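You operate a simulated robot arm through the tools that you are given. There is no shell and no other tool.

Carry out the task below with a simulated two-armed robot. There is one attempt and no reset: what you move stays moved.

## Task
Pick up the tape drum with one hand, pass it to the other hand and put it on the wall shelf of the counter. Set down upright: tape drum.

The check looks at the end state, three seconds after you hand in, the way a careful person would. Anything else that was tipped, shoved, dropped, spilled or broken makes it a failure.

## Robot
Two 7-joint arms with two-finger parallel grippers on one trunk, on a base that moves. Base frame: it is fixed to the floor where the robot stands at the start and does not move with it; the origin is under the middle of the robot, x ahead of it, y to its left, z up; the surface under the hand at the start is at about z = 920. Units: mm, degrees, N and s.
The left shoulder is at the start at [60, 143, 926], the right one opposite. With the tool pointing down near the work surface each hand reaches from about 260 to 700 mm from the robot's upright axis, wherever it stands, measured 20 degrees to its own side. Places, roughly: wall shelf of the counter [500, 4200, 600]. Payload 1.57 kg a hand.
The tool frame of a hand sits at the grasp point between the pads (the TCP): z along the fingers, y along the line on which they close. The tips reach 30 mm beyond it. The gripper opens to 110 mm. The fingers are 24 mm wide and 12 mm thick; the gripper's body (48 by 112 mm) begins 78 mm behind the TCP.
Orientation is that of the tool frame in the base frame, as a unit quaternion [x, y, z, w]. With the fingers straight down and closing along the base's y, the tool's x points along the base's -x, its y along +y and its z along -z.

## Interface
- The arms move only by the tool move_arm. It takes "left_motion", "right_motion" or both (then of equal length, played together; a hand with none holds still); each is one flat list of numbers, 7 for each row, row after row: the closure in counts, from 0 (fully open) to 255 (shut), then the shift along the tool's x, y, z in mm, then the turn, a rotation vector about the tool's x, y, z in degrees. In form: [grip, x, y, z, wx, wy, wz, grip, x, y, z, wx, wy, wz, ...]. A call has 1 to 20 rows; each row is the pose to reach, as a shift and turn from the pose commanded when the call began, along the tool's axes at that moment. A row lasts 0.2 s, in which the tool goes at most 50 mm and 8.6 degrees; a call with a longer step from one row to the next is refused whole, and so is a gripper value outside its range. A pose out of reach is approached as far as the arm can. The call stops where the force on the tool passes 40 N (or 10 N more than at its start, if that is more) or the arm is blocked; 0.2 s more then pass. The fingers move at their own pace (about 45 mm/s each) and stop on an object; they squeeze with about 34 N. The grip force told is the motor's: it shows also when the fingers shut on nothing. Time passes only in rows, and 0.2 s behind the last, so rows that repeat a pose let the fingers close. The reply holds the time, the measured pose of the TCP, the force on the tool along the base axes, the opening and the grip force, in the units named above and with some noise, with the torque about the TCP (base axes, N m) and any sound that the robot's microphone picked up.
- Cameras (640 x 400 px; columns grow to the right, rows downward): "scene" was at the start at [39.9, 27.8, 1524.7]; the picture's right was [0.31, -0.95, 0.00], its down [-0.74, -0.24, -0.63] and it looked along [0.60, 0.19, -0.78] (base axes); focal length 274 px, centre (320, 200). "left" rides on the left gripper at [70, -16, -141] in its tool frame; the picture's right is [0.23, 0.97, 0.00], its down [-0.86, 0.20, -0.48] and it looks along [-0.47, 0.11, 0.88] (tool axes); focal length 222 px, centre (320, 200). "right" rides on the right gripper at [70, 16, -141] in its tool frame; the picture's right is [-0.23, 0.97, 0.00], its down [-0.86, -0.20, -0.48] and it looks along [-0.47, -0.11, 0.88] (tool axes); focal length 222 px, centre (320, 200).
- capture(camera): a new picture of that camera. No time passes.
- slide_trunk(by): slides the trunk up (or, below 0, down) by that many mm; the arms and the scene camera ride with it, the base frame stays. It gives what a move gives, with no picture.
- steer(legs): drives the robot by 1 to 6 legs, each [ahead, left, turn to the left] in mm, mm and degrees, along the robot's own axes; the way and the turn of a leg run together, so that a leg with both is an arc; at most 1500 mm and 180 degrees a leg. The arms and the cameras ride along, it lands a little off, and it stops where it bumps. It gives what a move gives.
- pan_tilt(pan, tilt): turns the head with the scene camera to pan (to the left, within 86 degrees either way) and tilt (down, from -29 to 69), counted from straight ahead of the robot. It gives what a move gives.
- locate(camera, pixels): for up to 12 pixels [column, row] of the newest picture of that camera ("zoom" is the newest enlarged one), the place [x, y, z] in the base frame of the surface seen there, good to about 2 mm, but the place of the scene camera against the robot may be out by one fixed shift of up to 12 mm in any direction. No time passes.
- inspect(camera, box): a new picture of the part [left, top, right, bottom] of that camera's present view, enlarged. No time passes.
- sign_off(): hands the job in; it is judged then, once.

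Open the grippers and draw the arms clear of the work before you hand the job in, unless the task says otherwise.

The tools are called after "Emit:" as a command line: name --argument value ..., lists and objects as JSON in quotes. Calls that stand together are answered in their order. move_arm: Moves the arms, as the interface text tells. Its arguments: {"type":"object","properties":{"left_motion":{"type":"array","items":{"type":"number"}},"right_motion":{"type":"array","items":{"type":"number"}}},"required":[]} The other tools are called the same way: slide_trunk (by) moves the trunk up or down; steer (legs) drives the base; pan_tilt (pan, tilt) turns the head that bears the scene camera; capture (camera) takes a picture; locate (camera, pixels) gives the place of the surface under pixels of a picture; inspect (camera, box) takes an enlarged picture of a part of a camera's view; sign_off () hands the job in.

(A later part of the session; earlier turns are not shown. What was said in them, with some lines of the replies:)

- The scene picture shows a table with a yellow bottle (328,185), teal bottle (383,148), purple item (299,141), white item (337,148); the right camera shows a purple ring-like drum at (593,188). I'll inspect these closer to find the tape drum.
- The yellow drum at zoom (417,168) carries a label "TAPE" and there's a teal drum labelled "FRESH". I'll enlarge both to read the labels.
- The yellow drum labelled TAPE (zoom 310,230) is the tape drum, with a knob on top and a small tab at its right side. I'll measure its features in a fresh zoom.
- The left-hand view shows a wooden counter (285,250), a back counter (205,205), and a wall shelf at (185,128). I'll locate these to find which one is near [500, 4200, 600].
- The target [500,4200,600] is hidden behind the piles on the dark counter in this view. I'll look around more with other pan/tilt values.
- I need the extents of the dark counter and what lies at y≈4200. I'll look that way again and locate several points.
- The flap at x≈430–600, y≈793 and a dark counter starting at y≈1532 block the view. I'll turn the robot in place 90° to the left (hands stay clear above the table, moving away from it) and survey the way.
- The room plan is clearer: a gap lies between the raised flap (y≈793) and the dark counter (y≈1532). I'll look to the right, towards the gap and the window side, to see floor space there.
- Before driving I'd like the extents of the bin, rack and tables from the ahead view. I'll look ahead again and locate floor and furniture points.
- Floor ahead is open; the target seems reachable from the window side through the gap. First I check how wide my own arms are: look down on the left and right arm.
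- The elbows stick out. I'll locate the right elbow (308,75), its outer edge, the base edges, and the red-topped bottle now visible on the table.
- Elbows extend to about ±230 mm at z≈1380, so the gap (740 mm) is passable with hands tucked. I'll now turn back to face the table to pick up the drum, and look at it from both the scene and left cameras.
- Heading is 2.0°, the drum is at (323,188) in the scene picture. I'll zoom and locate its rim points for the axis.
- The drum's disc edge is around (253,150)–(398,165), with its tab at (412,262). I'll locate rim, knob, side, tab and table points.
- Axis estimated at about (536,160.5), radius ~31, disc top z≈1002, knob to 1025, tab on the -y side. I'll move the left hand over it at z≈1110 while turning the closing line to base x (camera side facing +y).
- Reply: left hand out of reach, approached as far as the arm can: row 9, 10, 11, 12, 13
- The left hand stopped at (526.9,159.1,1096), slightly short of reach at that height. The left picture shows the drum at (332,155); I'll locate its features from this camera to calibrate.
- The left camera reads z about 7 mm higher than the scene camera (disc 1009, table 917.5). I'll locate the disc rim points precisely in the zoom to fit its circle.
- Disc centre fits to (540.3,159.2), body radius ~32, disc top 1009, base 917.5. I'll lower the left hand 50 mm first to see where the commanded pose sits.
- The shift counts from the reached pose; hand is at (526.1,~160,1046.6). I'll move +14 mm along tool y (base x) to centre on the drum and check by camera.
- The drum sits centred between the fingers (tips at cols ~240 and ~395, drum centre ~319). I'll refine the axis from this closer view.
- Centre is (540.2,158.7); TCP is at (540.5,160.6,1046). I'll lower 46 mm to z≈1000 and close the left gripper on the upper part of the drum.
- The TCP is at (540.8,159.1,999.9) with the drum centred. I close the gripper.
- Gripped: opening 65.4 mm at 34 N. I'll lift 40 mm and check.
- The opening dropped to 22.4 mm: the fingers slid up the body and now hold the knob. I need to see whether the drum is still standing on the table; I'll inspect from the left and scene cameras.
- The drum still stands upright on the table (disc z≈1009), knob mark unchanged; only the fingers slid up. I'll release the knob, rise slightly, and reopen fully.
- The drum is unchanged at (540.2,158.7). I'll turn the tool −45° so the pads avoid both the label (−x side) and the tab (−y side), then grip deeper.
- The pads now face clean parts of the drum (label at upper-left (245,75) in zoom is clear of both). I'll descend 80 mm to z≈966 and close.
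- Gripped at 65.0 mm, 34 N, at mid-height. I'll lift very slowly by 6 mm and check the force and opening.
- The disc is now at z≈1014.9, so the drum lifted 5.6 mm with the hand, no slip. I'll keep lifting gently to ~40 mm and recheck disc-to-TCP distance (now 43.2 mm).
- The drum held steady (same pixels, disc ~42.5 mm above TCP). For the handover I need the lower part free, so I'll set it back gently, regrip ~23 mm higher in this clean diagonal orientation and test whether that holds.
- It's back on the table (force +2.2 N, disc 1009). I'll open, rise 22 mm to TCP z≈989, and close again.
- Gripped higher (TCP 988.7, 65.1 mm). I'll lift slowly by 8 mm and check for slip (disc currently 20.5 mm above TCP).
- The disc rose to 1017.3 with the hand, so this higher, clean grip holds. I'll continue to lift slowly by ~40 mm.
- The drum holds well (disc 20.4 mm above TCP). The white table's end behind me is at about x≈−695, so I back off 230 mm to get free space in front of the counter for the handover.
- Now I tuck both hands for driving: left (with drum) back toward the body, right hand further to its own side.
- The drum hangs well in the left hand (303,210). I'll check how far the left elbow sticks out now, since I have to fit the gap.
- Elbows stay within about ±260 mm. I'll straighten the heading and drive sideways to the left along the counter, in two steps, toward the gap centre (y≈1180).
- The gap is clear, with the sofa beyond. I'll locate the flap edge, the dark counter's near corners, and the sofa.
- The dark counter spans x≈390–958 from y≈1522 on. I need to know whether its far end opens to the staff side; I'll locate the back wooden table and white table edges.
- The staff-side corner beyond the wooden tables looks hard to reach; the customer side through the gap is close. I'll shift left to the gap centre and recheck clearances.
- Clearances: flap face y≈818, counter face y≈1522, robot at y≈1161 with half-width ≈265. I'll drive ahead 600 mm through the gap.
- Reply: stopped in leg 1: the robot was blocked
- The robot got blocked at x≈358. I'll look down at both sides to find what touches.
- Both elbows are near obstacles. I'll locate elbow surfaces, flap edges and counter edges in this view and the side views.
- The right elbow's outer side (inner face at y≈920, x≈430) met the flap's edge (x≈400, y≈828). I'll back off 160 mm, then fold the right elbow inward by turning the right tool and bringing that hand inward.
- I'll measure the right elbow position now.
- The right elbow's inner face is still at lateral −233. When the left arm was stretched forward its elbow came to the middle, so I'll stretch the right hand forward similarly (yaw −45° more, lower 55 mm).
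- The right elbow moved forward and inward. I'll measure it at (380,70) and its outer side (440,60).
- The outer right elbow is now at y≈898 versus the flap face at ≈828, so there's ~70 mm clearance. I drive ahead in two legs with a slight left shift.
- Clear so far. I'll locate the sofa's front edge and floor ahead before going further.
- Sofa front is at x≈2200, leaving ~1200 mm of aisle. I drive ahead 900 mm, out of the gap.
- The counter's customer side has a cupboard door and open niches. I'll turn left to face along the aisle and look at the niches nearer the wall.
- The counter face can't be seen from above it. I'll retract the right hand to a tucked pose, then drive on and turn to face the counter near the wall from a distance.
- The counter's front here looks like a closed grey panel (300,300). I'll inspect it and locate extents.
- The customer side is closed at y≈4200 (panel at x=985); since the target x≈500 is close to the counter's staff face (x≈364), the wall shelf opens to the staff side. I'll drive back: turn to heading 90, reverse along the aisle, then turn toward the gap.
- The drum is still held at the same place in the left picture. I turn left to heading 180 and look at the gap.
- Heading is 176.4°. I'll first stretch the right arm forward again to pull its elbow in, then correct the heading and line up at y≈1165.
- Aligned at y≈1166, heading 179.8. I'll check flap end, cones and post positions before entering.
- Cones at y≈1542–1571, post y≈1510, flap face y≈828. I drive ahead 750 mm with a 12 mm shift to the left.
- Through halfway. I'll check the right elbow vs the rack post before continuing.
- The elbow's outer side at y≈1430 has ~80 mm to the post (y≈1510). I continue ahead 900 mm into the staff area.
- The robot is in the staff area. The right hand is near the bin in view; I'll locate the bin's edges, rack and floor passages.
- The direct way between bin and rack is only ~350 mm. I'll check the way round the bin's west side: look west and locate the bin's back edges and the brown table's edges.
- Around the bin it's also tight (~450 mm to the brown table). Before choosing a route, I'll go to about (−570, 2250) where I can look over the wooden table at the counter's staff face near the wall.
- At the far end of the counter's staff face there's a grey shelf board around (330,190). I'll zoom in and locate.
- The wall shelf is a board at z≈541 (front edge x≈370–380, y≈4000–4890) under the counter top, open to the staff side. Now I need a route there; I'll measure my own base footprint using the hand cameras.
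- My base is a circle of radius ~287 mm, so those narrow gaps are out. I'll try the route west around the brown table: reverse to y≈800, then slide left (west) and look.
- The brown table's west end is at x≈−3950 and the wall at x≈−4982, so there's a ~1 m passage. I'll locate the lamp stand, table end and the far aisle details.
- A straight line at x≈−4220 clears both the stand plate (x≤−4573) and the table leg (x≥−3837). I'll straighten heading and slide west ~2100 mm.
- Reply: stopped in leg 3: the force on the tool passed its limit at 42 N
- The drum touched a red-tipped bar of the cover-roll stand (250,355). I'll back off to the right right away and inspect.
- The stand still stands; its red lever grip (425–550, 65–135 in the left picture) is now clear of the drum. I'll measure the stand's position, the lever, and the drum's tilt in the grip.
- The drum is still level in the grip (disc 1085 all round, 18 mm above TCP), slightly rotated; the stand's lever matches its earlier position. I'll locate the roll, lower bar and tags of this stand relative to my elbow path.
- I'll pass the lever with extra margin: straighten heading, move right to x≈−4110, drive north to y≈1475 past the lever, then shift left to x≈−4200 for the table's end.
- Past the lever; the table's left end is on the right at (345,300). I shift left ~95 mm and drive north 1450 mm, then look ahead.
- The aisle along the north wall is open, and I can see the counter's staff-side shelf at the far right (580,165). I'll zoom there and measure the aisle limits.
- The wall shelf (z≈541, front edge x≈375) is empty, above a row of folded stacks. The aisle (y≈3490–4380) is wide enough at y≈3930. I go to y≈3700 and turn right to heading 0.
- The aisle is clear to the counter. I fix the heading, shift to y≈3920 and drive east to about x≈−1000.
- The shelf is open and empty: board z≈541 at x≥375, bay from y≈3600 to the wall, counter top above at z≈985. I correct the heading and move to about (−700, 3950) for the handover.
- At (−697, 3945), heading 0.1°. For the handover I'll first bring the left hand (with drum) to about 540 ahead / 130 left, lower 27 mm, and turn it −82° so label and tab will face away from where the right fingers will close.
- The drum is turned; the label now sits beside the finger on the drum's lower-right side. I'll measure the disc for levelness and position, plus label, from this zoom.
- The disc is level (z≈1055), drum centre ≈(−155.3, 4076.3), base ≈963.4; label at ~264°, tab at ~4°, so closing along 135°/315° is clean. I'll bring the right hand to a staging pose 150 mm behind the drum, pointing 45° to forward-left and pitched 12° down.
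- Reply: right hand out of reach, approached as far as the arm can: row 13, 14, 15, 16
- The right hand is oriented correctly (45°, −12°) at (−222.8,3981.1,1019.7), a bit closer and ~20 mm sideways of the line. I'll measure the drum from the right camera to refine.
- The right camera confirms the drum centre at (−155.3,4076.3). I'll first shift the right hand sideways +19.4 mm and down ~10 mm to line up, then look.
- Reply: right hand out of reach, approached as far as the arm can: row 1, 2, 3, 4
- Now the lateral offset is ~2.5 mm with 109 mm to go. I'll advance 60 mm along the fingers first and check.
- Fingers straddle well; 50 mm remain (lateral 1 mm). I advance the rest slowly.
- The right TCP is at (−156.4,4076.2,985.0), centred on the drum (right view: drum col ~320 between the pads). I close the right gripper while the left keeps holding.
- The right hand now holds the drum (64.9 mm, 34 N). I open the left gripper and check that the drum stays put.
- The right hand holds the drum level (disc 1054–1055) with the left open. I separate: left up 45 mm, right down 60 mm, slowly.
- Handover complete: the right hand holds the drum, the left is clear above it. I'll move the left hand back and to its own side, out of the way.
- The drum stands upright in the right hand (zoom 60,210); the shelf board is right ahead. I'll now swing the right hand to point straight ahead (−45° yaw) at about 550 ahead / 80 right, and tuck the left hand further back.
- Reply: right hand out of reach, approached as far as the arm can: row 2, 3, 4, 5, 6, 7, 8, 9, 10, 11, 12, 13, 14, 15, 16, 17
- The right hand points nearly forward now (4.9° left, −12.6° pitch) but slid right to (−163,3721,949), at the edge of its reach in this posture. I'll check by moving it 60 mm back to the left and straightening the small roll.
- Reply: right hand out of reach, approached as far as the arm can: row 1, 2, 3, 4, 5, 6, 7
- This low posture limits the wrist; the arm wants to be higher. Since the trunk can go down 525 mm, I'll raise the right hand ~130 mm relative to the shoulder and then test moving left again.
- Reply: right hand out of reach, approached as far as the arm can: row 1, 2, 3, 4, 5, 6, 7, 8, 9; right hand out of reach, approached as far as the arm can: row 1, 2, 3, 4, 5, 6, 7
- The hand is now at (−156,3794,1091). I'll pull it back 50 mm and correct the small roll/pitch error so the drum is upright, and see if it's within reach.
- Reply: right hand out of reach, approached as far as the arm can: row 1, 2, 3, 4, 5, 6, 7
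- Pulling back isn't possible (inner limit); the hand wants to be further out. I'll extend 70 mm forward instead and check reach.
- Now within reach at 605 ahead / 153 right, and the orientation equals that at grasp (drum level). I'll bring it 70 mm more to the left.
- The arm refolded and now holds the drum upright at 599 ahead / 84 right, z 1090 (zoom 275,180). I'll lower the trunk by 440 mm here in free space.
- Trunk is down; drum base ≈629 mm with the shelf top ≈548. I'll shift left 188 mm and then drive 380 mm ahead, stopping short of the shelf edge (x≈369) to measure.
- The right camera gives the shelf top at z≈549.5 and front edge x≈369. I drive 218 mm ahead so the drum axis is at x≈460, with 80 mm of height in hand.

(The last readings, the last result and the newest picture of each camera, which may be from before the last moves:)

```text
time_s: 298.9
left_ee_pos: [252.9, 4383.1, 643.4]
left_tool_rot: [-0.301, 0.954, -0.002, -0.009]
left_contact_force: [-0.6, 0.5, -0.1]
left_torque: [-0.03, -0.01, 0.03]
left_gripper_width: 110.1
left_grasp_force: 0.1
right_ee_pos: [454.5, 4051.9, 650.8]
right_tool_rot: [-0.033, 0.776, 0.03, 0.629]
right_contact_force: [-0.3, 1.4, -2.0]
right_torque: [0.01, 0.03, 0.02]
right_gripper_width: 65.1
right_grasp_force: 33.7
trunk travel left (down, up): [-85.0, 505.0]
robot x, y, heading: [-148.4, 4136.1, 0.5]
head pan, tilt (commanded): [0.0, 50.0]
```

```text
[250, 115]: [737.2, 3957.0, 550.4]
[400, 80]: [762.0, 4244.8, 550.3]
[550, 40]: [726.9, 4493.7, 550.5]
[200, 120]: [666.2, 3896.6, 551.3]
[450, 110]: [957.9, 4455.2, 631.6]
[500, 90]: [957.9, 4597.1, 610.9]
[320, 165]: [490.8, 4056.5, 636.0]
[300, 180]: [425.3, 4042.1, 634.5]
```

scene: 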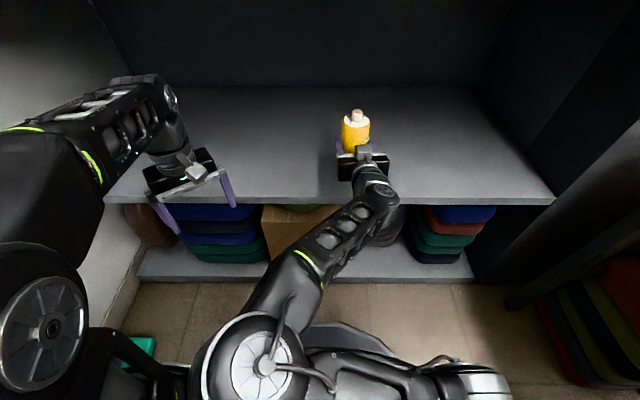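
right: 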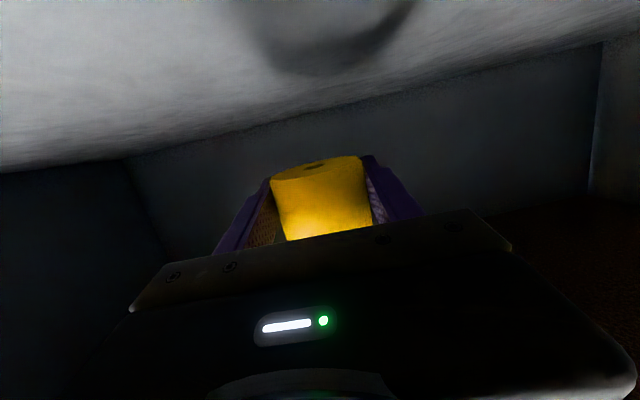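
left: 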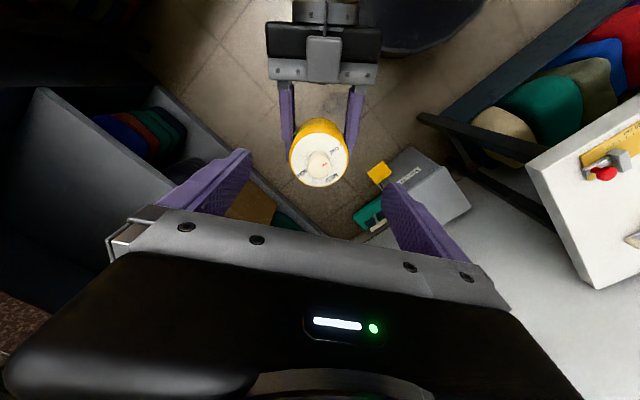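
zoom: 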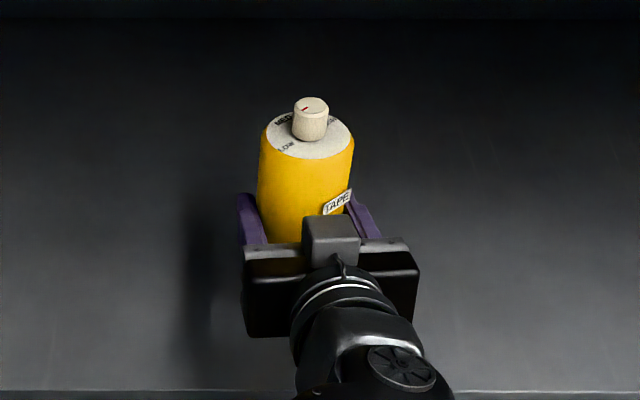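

The drum is above the shelf. I want the exact height and level of the drum's base: zoom in the right camera and locate points on the base disc.

Emit:
inspect --camera "right" --box '[250, 140, 390, 245]'

Emit:
locate --camera "zoom" --pixels '[[130, 130], [200, 110], [250, 120], [300, 95], [380, 85], [420, 95], [310, 150], [220, 165], [400, 130], [150, 190], [440, 160], [300, 300]]'

```text
3.81 times, centred on (320, 192) of right
```

zoom: 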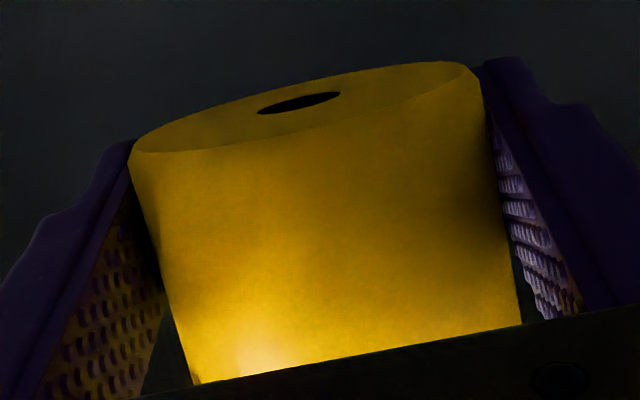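

```text
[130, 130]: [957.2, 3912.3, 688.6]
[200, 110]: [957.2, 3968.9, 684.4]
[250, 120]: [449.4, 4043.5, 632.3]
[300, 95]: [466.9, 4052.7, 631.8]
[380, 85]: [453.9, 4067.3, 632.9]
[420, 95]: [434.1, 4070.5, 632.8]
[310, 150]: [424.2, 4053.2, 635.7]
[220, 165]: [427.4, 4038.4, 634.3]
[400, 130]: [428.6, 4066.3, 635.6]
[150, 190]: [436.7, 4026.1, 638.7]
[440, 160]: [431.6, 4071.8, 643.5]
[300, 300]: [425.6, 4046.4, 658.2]
```

Base disc is level at z≈632.3; shelf ≈550.4, so ~82 mm to go. I lower the trunk by 72 mm first.

Emit:
slide_trunk --by -72

Emit:
inspect --camera "right" --box '[210, 80, 430, 245]'

Emit:
capture --camera "scene"

Emit:
locate --camera "right" --pixels '[[302, 171], [313, 165], [335, 163], [345, 166], [200, 140], [450, 100], [300, 130], [400, 110]]'

```text
time_s: 299.9
left_ee_pos: [251.9, 4383.6, 572.5]
left_tool_rot: [-0.3, 0.954, -0.001, -0.008]
left_contact_force: [-0.6, 0.4, -0.1]
left_torque: [0.0, 0.01, -0.01]
left_gripper_width: 109.9
left_grasp_force: 0.2
right_ee_pos: [453.8, 4051.8, 579.4]
right_tool_rot: [-0.033, 0.776, 0.029, 0.63]
right_contact_force: [0.0, -0.1, -1.6]
right_torque: [0.02, -0.01, -0.03]
right_gripper_width: 64.9
right_grasp_force: 34.3
trunk travel left (down, up): [-13.0, 577.0]
robot x, y, heading: [-145.0, 4134.5, 0.4]
head pan, tilt (commanded): [0.0, 50.0]
```

```text
2.42 times, centred on (320, 162) of right
```

zoom: 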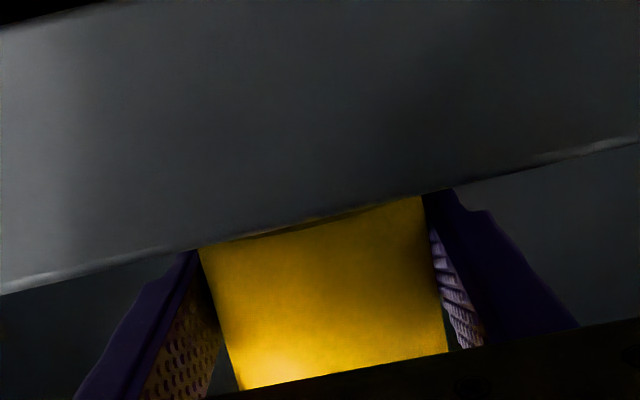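

```text
taken
```

scene: 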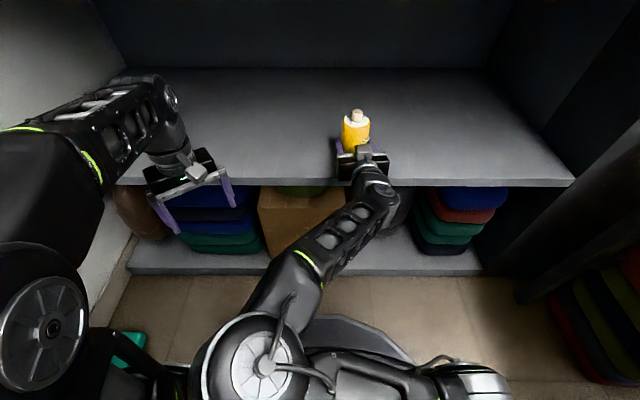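

```text
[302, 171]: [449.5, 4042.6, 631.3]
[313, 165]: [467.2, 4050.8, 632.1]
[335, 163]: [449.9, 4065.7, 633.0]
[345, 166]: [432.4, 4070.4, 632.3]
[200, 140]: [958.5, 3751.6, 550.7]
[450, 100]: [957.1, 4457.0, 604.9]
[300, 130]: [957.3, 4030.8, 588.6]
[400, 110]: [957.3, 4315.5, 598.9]
```

About 10 mm remain. I lower the last part with the arm in 1 mm steps, first 7 mm, watching the force.

Emit:
move_arm --right_motion '[255, 1.5, 0, 0.3, 0, 0, 0, 255, 2.9, 0, 0.6, 0, 0, 0, 255, 4.4, 0, 0.9, 0, 0, 0, 255, 5.9, 0, 1.2, 0, 0, 0, 255, 6.8, 0, 1.4, 0, 0, 0, 255, 6.8, 0, 1.4, 0, 0, 0]'

Emit:
inspect --camera "right" --box '[210, 80, 430, 245]'

Emit:
inspect --camera "scene" --box '[280, 80, 440, 200]'

```text
time_s: 301.4
left_ee_pos: [252.0, 4384.0, 572.0]
left_tool_rot: [-0.301, 0.954, -0.003, -0.008]
left_contact_force: [0.0, 0.3, 0.3]
left_torque: [0.0, 0.0, 0.02]
left_gripper_width: 110.0
left_grasp_force: 0.0
right_ee_pos: [453.7, 4053.3, 572.9]
right_tool_rot: [-0.034, 0.776, 0.03, 0.629]
right_contact_force: [0.1, -1.0, -1.8]
right_torque: [0.02, 0.0, 0.0]
right_gripper_width: 65.2
right_grasp_force: 33.6
trunk travel left (down, up): [-13.0, 577.0]
robot x, y, heading: [-148.5, 4130.4, 0.0]
head pan, tilt (commanded): [0.0, 50.0]
```

```text
2.42 times, centred on (320, 162) of right
```

zoom: 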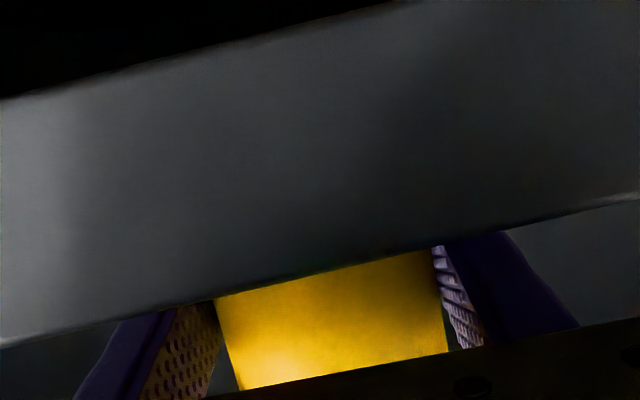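

```text
3.33 times, centred on (360, 140) of scene
```

zoom: 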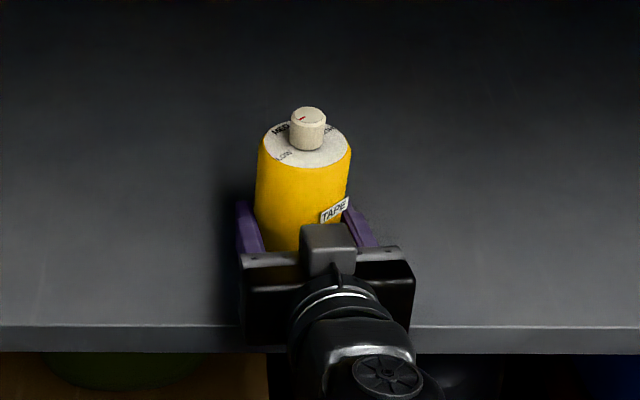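

Force unchanged (−1.8 N, just the weight); ~4 mm left. I continue in 0.7 mm steps for 3.5 mm.

Emit:
move_arm --right_motion '[255, 0.7, 0, 0.15, 0, 0, 0, 255, 1.4, 0, 0.3, 0, 0, 0, 255, 2.1, 0, 0.4, 0, 0, 0, 255, 2.7, 0, 0.6, 0, 0, 0, 255, 3.4, 0, 0.7, 0, 0, 0, 255, 3.4, 0, 0.7, 0, 0, 0]'

```text
time_s: 302.8
left_ee_pos: [252.1, 4383.2, 572.1]
left_tool_rot: [-0.3, 0.954, -0.002, -0.009]
left_contact_force: [-0.1, -0.2, -0.2]
left_torque: [-0.01, 0.0, 0.01]
left_gripper_width: 110.0
left_grasp_force: 0.0
right_ee_pos: [455.6, 4049.4, 569.6]
right_tool_rot: [-0.029, 0.776, 0.031, 0.629]
right_contact_force: [0.6, -1.1, 1.8]
right_torque: [-0.09, -0.08, 0.07]
right_gripper_width: 65.2
right_grasp_force: 34.0
trunk travel left (down, up): [-13.0, 577.0]
robot x, y, heading: [-144.0, 4131.0, 0.4]
head pan, tilt (commanded): [0.0, 50.0]
```

Contact: force rose from −1.8 to +1.8 N. I go down another 0.6 mm to seat it.

Emit:
move_arm --right_motion '[255, 0.3, 0, 0.1, 0, 0, 0, 255, 0.6, 0, 0.15, 0, 0, 0, 255, 0.6, 0, 0.15, 0, 0, 0]'

Emit:
inspect --camera "scene" --box '[280, 80, 440, 200]'

Emit:
locate --camera "zoom" --pixels '[[270, 145], [345, 145], [305, 163], [285, 130], [330, 130], [280, 160], [335, 160]]'

```text
time_s: 303.6
left_ee_pos: [253.1, 4384.2, 571.4]
left_tool_rot: [-0.301, 0.954, -0.002, -0.008]
left_contact_force: [0.2, 0.8, 0.6]
left_torque: [0.02, 0.0, 0.01]
left_gripper_width: 110.2
left_grasp_force: 0.1
right_ee_pos: [454.8, 4049.6, 569.1]
right_tool_rot: [-0.028, 0.776, 0.033, 0.63]
right_contact_force: [1.7, 1.1, 7.3]
right_torque: [-0.26, -0.12, 0.11]
right_gripper_width: 65.2
right_grasp_force: 33.5
trunk travel left (down, up): [-13.0, 577.0]
robot x, y, heading: [-146.5, 4134.3, 0.7]
head pan, tilt (commanded): [0.0, 50.0]
```

```text
3.33 times, centred on (360, 140) of scene
```

zoom: 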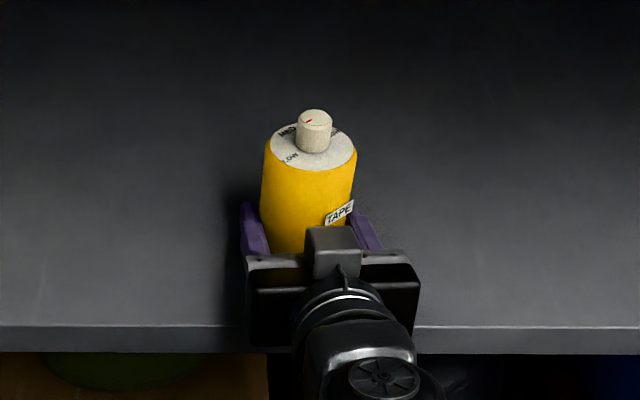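

```text
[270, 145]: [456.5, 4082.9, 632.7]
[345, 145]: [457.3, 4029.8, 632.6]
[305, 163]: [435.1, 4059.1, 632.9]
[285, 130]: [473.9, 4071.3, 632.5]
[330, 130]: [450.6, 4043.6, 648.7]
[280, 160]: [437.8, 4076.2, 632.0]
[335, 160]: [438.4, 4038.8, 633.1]
```

Firmly seated: 7.3 N, disc level at 632–633 all around. I open the right gripper.

Emit:
move_arm --right_motion '[200, 0, 0, 0, 0, 0, 0, 100, 0, 0, 0, 0, 0, 0, 0, 0, 0, 0, 0, 0, 0, 0, 0, 0, 0, 0, 0, 0, 0, 0, 0, 0, 0, 0, 0, 0, 0, 0, 0, 0, 0, 0]'

Emit:
inspect --camera "scene" --box '[280, 80, 440, 200]'

Emit:
locate --camera "zoom" --pixels '[[270, 145], [345, 145], [305, 163], [285, 130], [330, 130], [280, 160], [335, 160]]'

```text
time_s: 304.9
left_ee_pos: [251.9, 4383.0, 571.7]
left_tool_rot: [-0.301, 0.954, -0.002, -0.008]
left_contact_force: [0.0, -0.1, 0.6]
left_torque: [-0.02, 0.01, 0.03]
left_gripper_width: 110.0
left_grasp_force: 0.2
right_ee_pos: [455.0, 4051.0, 569.5]
right_tool_rot: [-0.028, 0.776, 0.031, 0.63]
right_contact_force: [-3.9, 8.9, 9.6]
right_torque: [-0.35, -0.22, 0.08]
right_gripper_width: 102.8
right_grasp_force: 0.0
trunk travel left (down, up): [-13.0, 577.0]
robot x, y, heading: [-148.1, 4135.6, 0.4]
head pan, tilt (commanded): [0.0, 50.0]
```

```text
3.33 times, centred on (360, 140) of scene
```

zoom: 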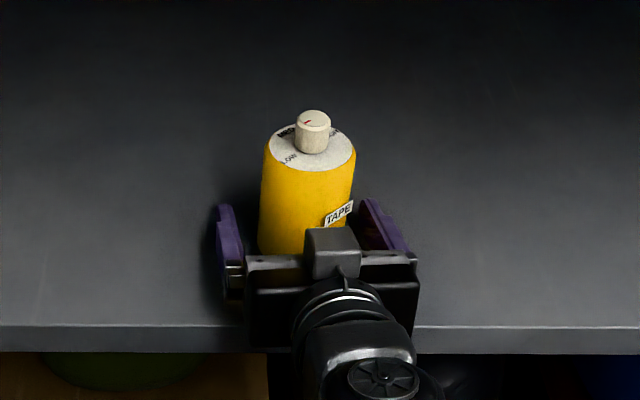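

```text
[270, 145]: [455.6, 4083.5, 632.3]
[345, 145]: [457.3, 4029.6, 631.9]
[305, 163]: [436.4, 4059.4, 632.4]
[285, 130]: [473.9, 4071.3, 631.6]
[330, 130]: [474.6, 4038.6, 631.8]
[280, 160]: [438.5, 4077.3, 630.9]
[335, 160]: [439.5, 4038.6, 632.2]
```

The drum stands on the shelf (disc level ~632) and the fingers are open; the remaining force comes from the fingertips touching the shelf. I lift the hand 6 mm while finishing the opening.

Emit:
move_arm --right_motion '[0, -1, 0, -0.2, 0, 0, 0, 0, -2.9, 0, -0.6, 0, 0, 0, 0, -4.9, 0, -1, 0, 0, 0, 0, -5.9, 0, -1.2, 0, 0, 0, 0, -5.9, 0, -1.2, 0, 0, 0]'

Emit:
inspect --camera "scene" --box '[280, 80, 440, 200]'

Emit:
capture --camera "right"

```text
time_s: 306.1
left_ee_pos: [252.3, 4384.0, 570.6]
left_tool_rot: [-0.301, 0.953, -0.001, -0.009]
left_contact_force: [0.2, -0.6, -0.4]
left_torque: [0.0, 0.02, 0.02]
left_gripper_width: 110.3
left_grasp_force: 0.1
right_ee_pos: [454.9, 4051.3, 575.8]
right_tool_rot: [-0.026, 0.776, 0.039, 0.629]
right_contact_force: [0.0, -0.2, -1.1]
right_torque: [-0.01, -0.09, 0.0]
right_gripper_width: 109.9
right_grasp_force: 0.0
trunk travel left (down, up): [-13.0, 577.0]
robot x, y, heading: [-148.8, 4134.7, 0.5]
head pan, tilt (commanded): [0.0, 50.0]
```

```text
3.33 times, centred on (360, 140) of scene
```

zoom: 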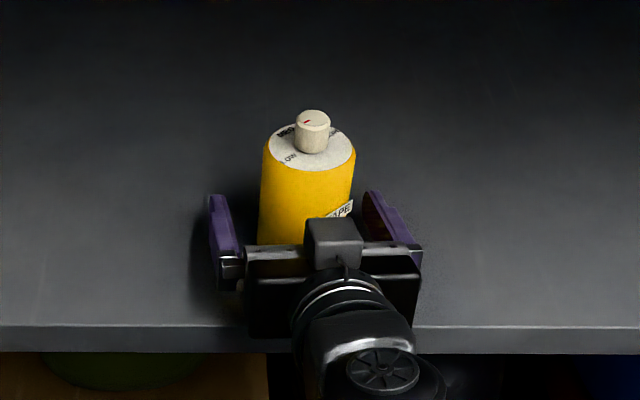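

```text
taken
```

right: 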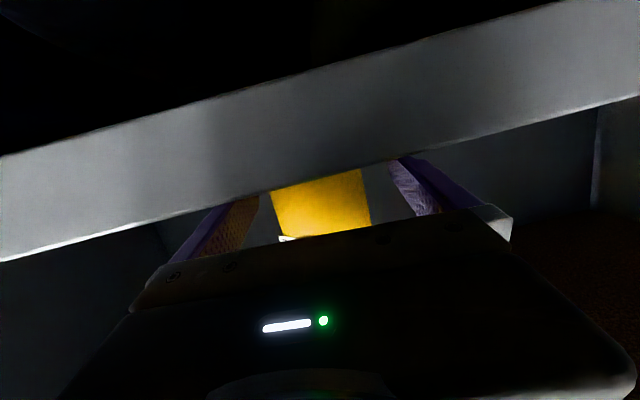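

Force is gone. In the right view the gap on the picture's left side (world right) is a bit smaller, so I shift the hand 3.5 mm to the right before backing out along the finger axis.

Emit:
move_arm --right_motion '[0, 0, -1.7, 0, 0, 0, 0, 0, 0, -3.5, 0, 0, 0, 0, 0, 0, -3.5, 0, 0, 0, 0]'

Emit:
capture --camera "right"

Emit:
locate --camera "right" --pixels '[[285, 205], [320, 205], [360, 205], [320, 190], [240, 220], [415, 190], [365, 215], [280, 215]]'

```text
time_s: 306.9
left_ee_pos: [251.9, 4384.0, 570.7]
left_tool_rot: [-0.302, 0.953, -0.001, -0.009]
left_contact_force: [-0.1, -1.1, -0.8]
left_torque: [0.05, -0.01, 0.01]
left_gripper_width: 110.0
left_grasp_force: 0.1
right_ee_pos: [454.8, 4053.8, 580.0]
right_tool_rot: [-0.027, 0.775, 0.046, 0.63]
right_contact_force: [-0.2, 1.2, -0.5]
right_torque: [-0.01, 0.01, 0.0]
right_gripper_width: 110.0
right_grasp_force: 0.1
trunk travel left (down, up): [-13.0, 577.0]
robot x, y, heading: [-143.7, 4135.7, 0.3]
head pan, tilt (commanded): [0.0, 50.0]
```

```text
taken
```

right: 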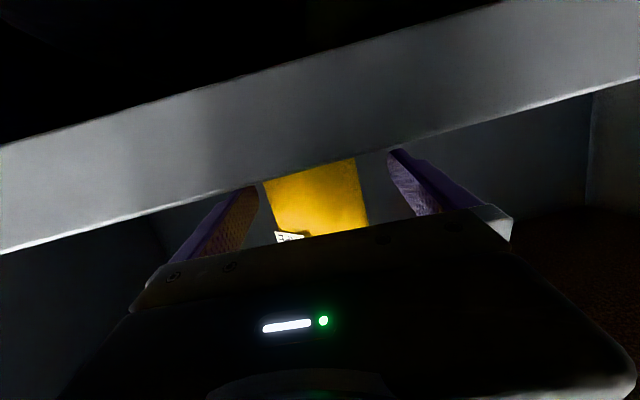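

```text
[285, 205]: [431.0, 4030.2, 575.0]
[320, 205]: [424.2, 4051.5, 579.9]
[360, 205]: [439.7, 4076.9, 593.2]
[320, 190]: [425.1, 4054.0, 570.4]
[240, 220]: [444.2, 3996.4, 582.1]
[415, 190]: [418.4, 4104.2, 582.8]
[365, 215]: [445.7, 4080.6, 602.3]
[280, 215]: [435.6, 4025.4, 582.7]
```

The reading drifted (z 580, roll ~2°) although I commanded a small sideways move, so something on the arm may be touching. I look at the whole scene.

Emit:
capture --camera "scene"

Emit:
capture --camera "left"

Emit:
locate --camera "scene" --pixels '[[355, 122], [375, 165], [378, 195], [400, 200], [350, 215], [320, 240], [250, 350], [400, 225], [460, 180], [300, 270], [420, 380], [340, 290]]'

```text
taken
```

scene: 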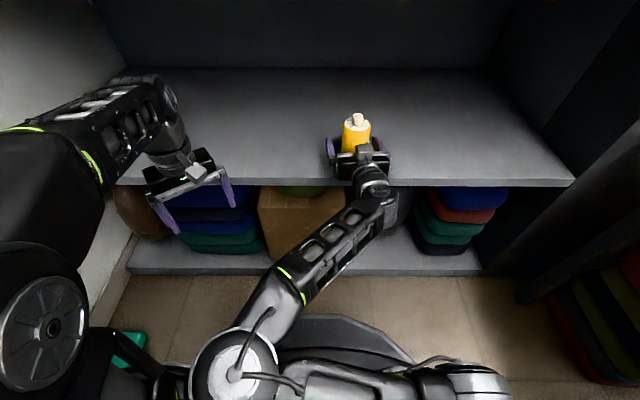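

```text
taken
```

left: 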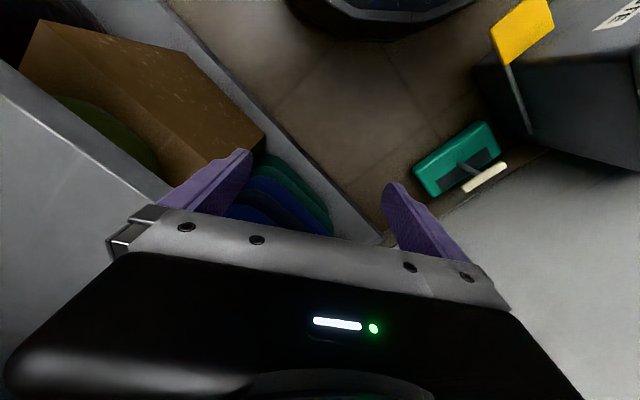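

```text
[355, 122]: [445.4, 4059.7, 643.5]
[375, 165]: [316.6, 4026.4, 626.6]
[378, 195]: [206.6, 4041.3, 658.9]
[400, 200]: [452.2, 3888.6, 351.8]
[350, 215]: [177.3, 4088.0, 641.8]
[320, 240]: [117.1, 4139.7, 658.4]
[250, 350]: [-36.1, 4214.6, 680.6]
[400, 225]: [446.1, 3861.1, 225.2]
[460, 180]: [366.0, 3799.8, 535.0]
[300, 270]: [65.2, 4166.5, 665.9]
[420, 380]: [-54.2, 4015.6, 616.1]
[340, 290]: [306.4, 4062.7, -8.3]
```

The fingers are ~20 mm clear of the drum on both sides (drum centre ≈(456.5,4050.5)); only the elbow has swung inward. I'll back the whole robot out along the finger axis, 160 mm.

Emit:
steer --legs '[[-160, -13, 0]]'

Emit:
capture --camera "scene"

Emit:
inspect --camera "scene" --box '[270, 40, 450, 170]'

Emit:
capture --camera "right"

```text
time_s: 308.4
left_ee_pos: [92.1, 4368.9, 572.1]
left_tool_rot: [-0.301, 0.954, -0.002, -0.009]
left_contact_force: [-0.7, 0.0, 0.5]
left_torque: [0.0, -0.01, 0.02]
left_gripper_width: 110.2
left_grasp_force: 0.0
right_ee_pos: [295.3, 4039.4, 580.2]
right_tool_rot: [-0.027, 0.774, 0.047, 0.631]
right_contact_force: [0.0, -0.8, 0.5]
right_torque: [0.01, 0.04, -0.03]
right_gripper_width: 109.7
right_grasp_force: 0.0
trunk travel left (down, up): [-13.0, 577.0]
robot x, y, heading: [-307.5, 4123.9, 0.6]
head pan, tilt (commanded): [0.0, 50.0]
```

```text
taken
```

scene: 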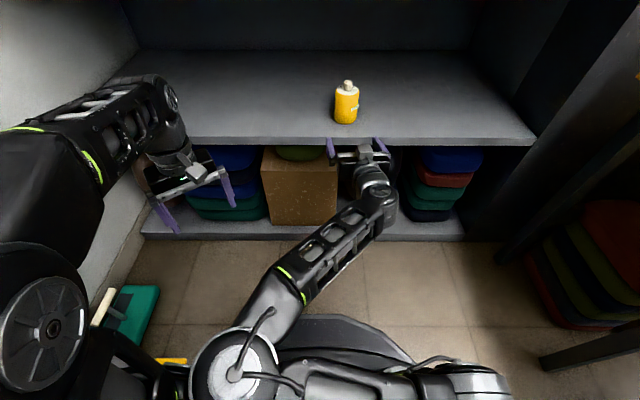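

```text
3.08 times, centred on (360, 105) of scene
```

zoom: 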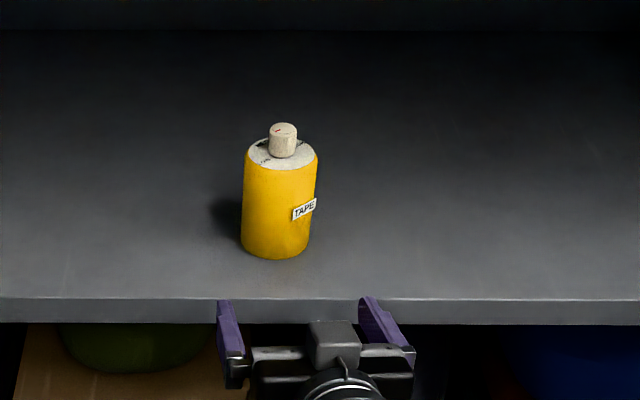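

```text
taken
```

right: 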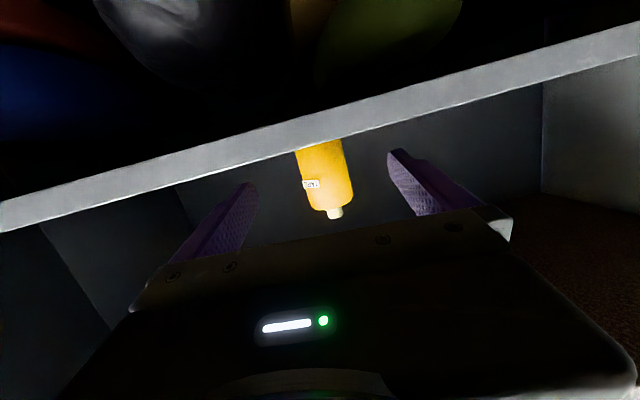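

The drum stands upright on the shelf (zoom 278,205), hand withdrawn. I'll verify with measurements and back off further.

Emit:
locate --camera "zoom" --pixels '[[250, 155], [313, 155], [280, 167], [284, 128], [276, 250], [243, 200], [316, 180], [276, 275], [200, 250], [380, 250]]'

Emit:
steer --legs '[[-330, -60, 0]]'

Emit:
pan_tilt --pan 0 --tilt 35

Emit:
capture --camera "scene"

Emit:
inspect --camera "scene" --box '[280, 60, 440, 180]'

```text
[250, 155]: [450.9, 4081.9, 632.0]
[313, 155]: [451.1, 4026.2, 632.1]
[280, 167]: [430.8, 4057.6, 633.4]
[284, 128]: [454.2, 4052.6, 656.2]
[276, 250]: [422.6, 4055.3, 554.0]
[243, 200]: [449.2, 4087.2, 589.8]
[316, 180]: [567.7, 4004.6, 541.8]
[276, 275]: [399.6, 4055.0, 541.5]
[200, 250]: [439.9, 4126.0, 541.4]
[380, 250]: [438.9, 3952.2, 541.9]
```

```text
time_s: 310.6
left_ee_pos: [-235.0, 4307.0, 572.3]
left_tool_rot: [-0.301, 0.954, -0.002, -0.009]
left_contact_force: [-0.2, 0.3, -0.9]
left_torque: [-0.01, 0.01, 0.01]
left_gripper_width: 109.6
left_grasp_force: 0.1
right_ee_pos: [-33.1, 3976.6, 580.1]
right_tool_rot: [-0.024, 0.775, 0.046, 0.63]
right_contact_force: [-1.4, -0.3, 0.1]
right_torque: [0.01, -0.01, 0.01]
right_gripper_width: 110.1
right_grasp_force: 0.0
trunk travel left (down, up): [-13.0, 577.0]
robot x, y, heading: [-629.9, 4059.9, 0.6]
head pan, tilt (commanded): [0.0, 50.0]
```

```text
time_s: 311.3
left_ee_pos: [-235.5, 4307.7, 571.6]
left_tool_rot: [-0.301, 0.954, -0.002, -0.009]
left_contact_force: [-0.6, -0.3, 0.3]
left_torque: [0.01, 0.0, -0.01]
left_gripper_width: 110.1
left_grasp_force: 0.1
right_ee_pos: [-32.2, 3976.9, 579.6]
right_tool_rot: [-0.026, 0.775, 0.047, 0.63]
right_contact_force: [-0.3, 0.8, 0.7]
right_torque: [0.03, -0.01, -0.01]
right_gripper_width: 110.0
right_grasp_force: 0.0
trunk travel left (down, up): [-13.0, 577.0]
robot x, y, heading: [-632.9, 4057.9, 0.7]
head pan, tilt (commanded): [0.0, 35.0]
```

```text
taken
```

scene: 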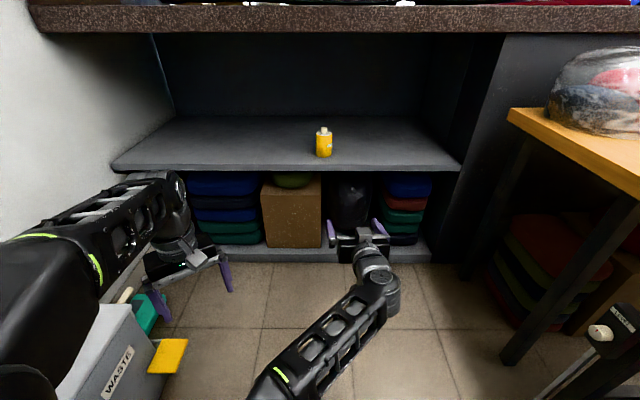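

```text
3.33 times, centred on (360, 120) of scene
```

zoom: 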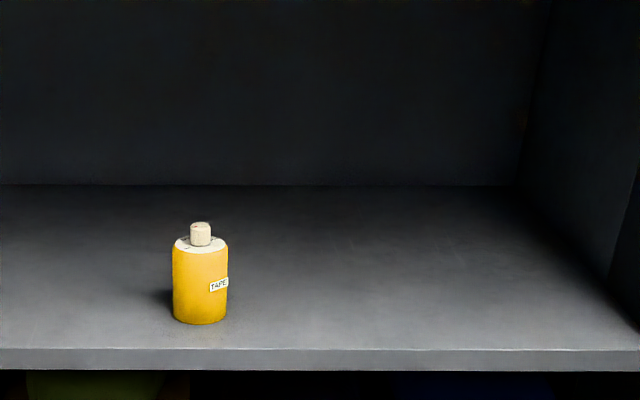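

The tape drum stands upright on the wall shelf (zoom 200,285; disc level at z≈632, base on the board), both grippers are open and both arms are about 400 mm clear. I hand the job in.

Emit:
sign_off

```text
The job is handed in.
```

The tape drum is standing upright on the wall shelf of the counter, at about [456, 4050] and roughly 87 mm in from the shelf's front edge. I picked it up with the left hand, passed it to the right hand in mid-air, and set it down with the right. Both grippers are open and the arms are about 400 mm clear of the shelf.

Three things happened on the way:

- **First grasp slipped:** On the first lift the fingers slid up the drum and closed on its knob. The drum stayed standing on the counter and the knob's mark still pointed the same way afterwards.
- **Elbow touched the raised flap:** While driving through the gap in the counter, the right elbow met the edge of the raised flap and the robot stopped. The flap measured the same before and after.
- **Bump on the covers stand:** On the way round the brown table, the drum touched the red lever of the covers stand, at about 42 N. I backed off at once. The stand stayed upright and the lever's position matched an earlier picture to within about 10 mm. The drum turned slightly in the grip but stayed level. I did not go back to check the stand at the end.
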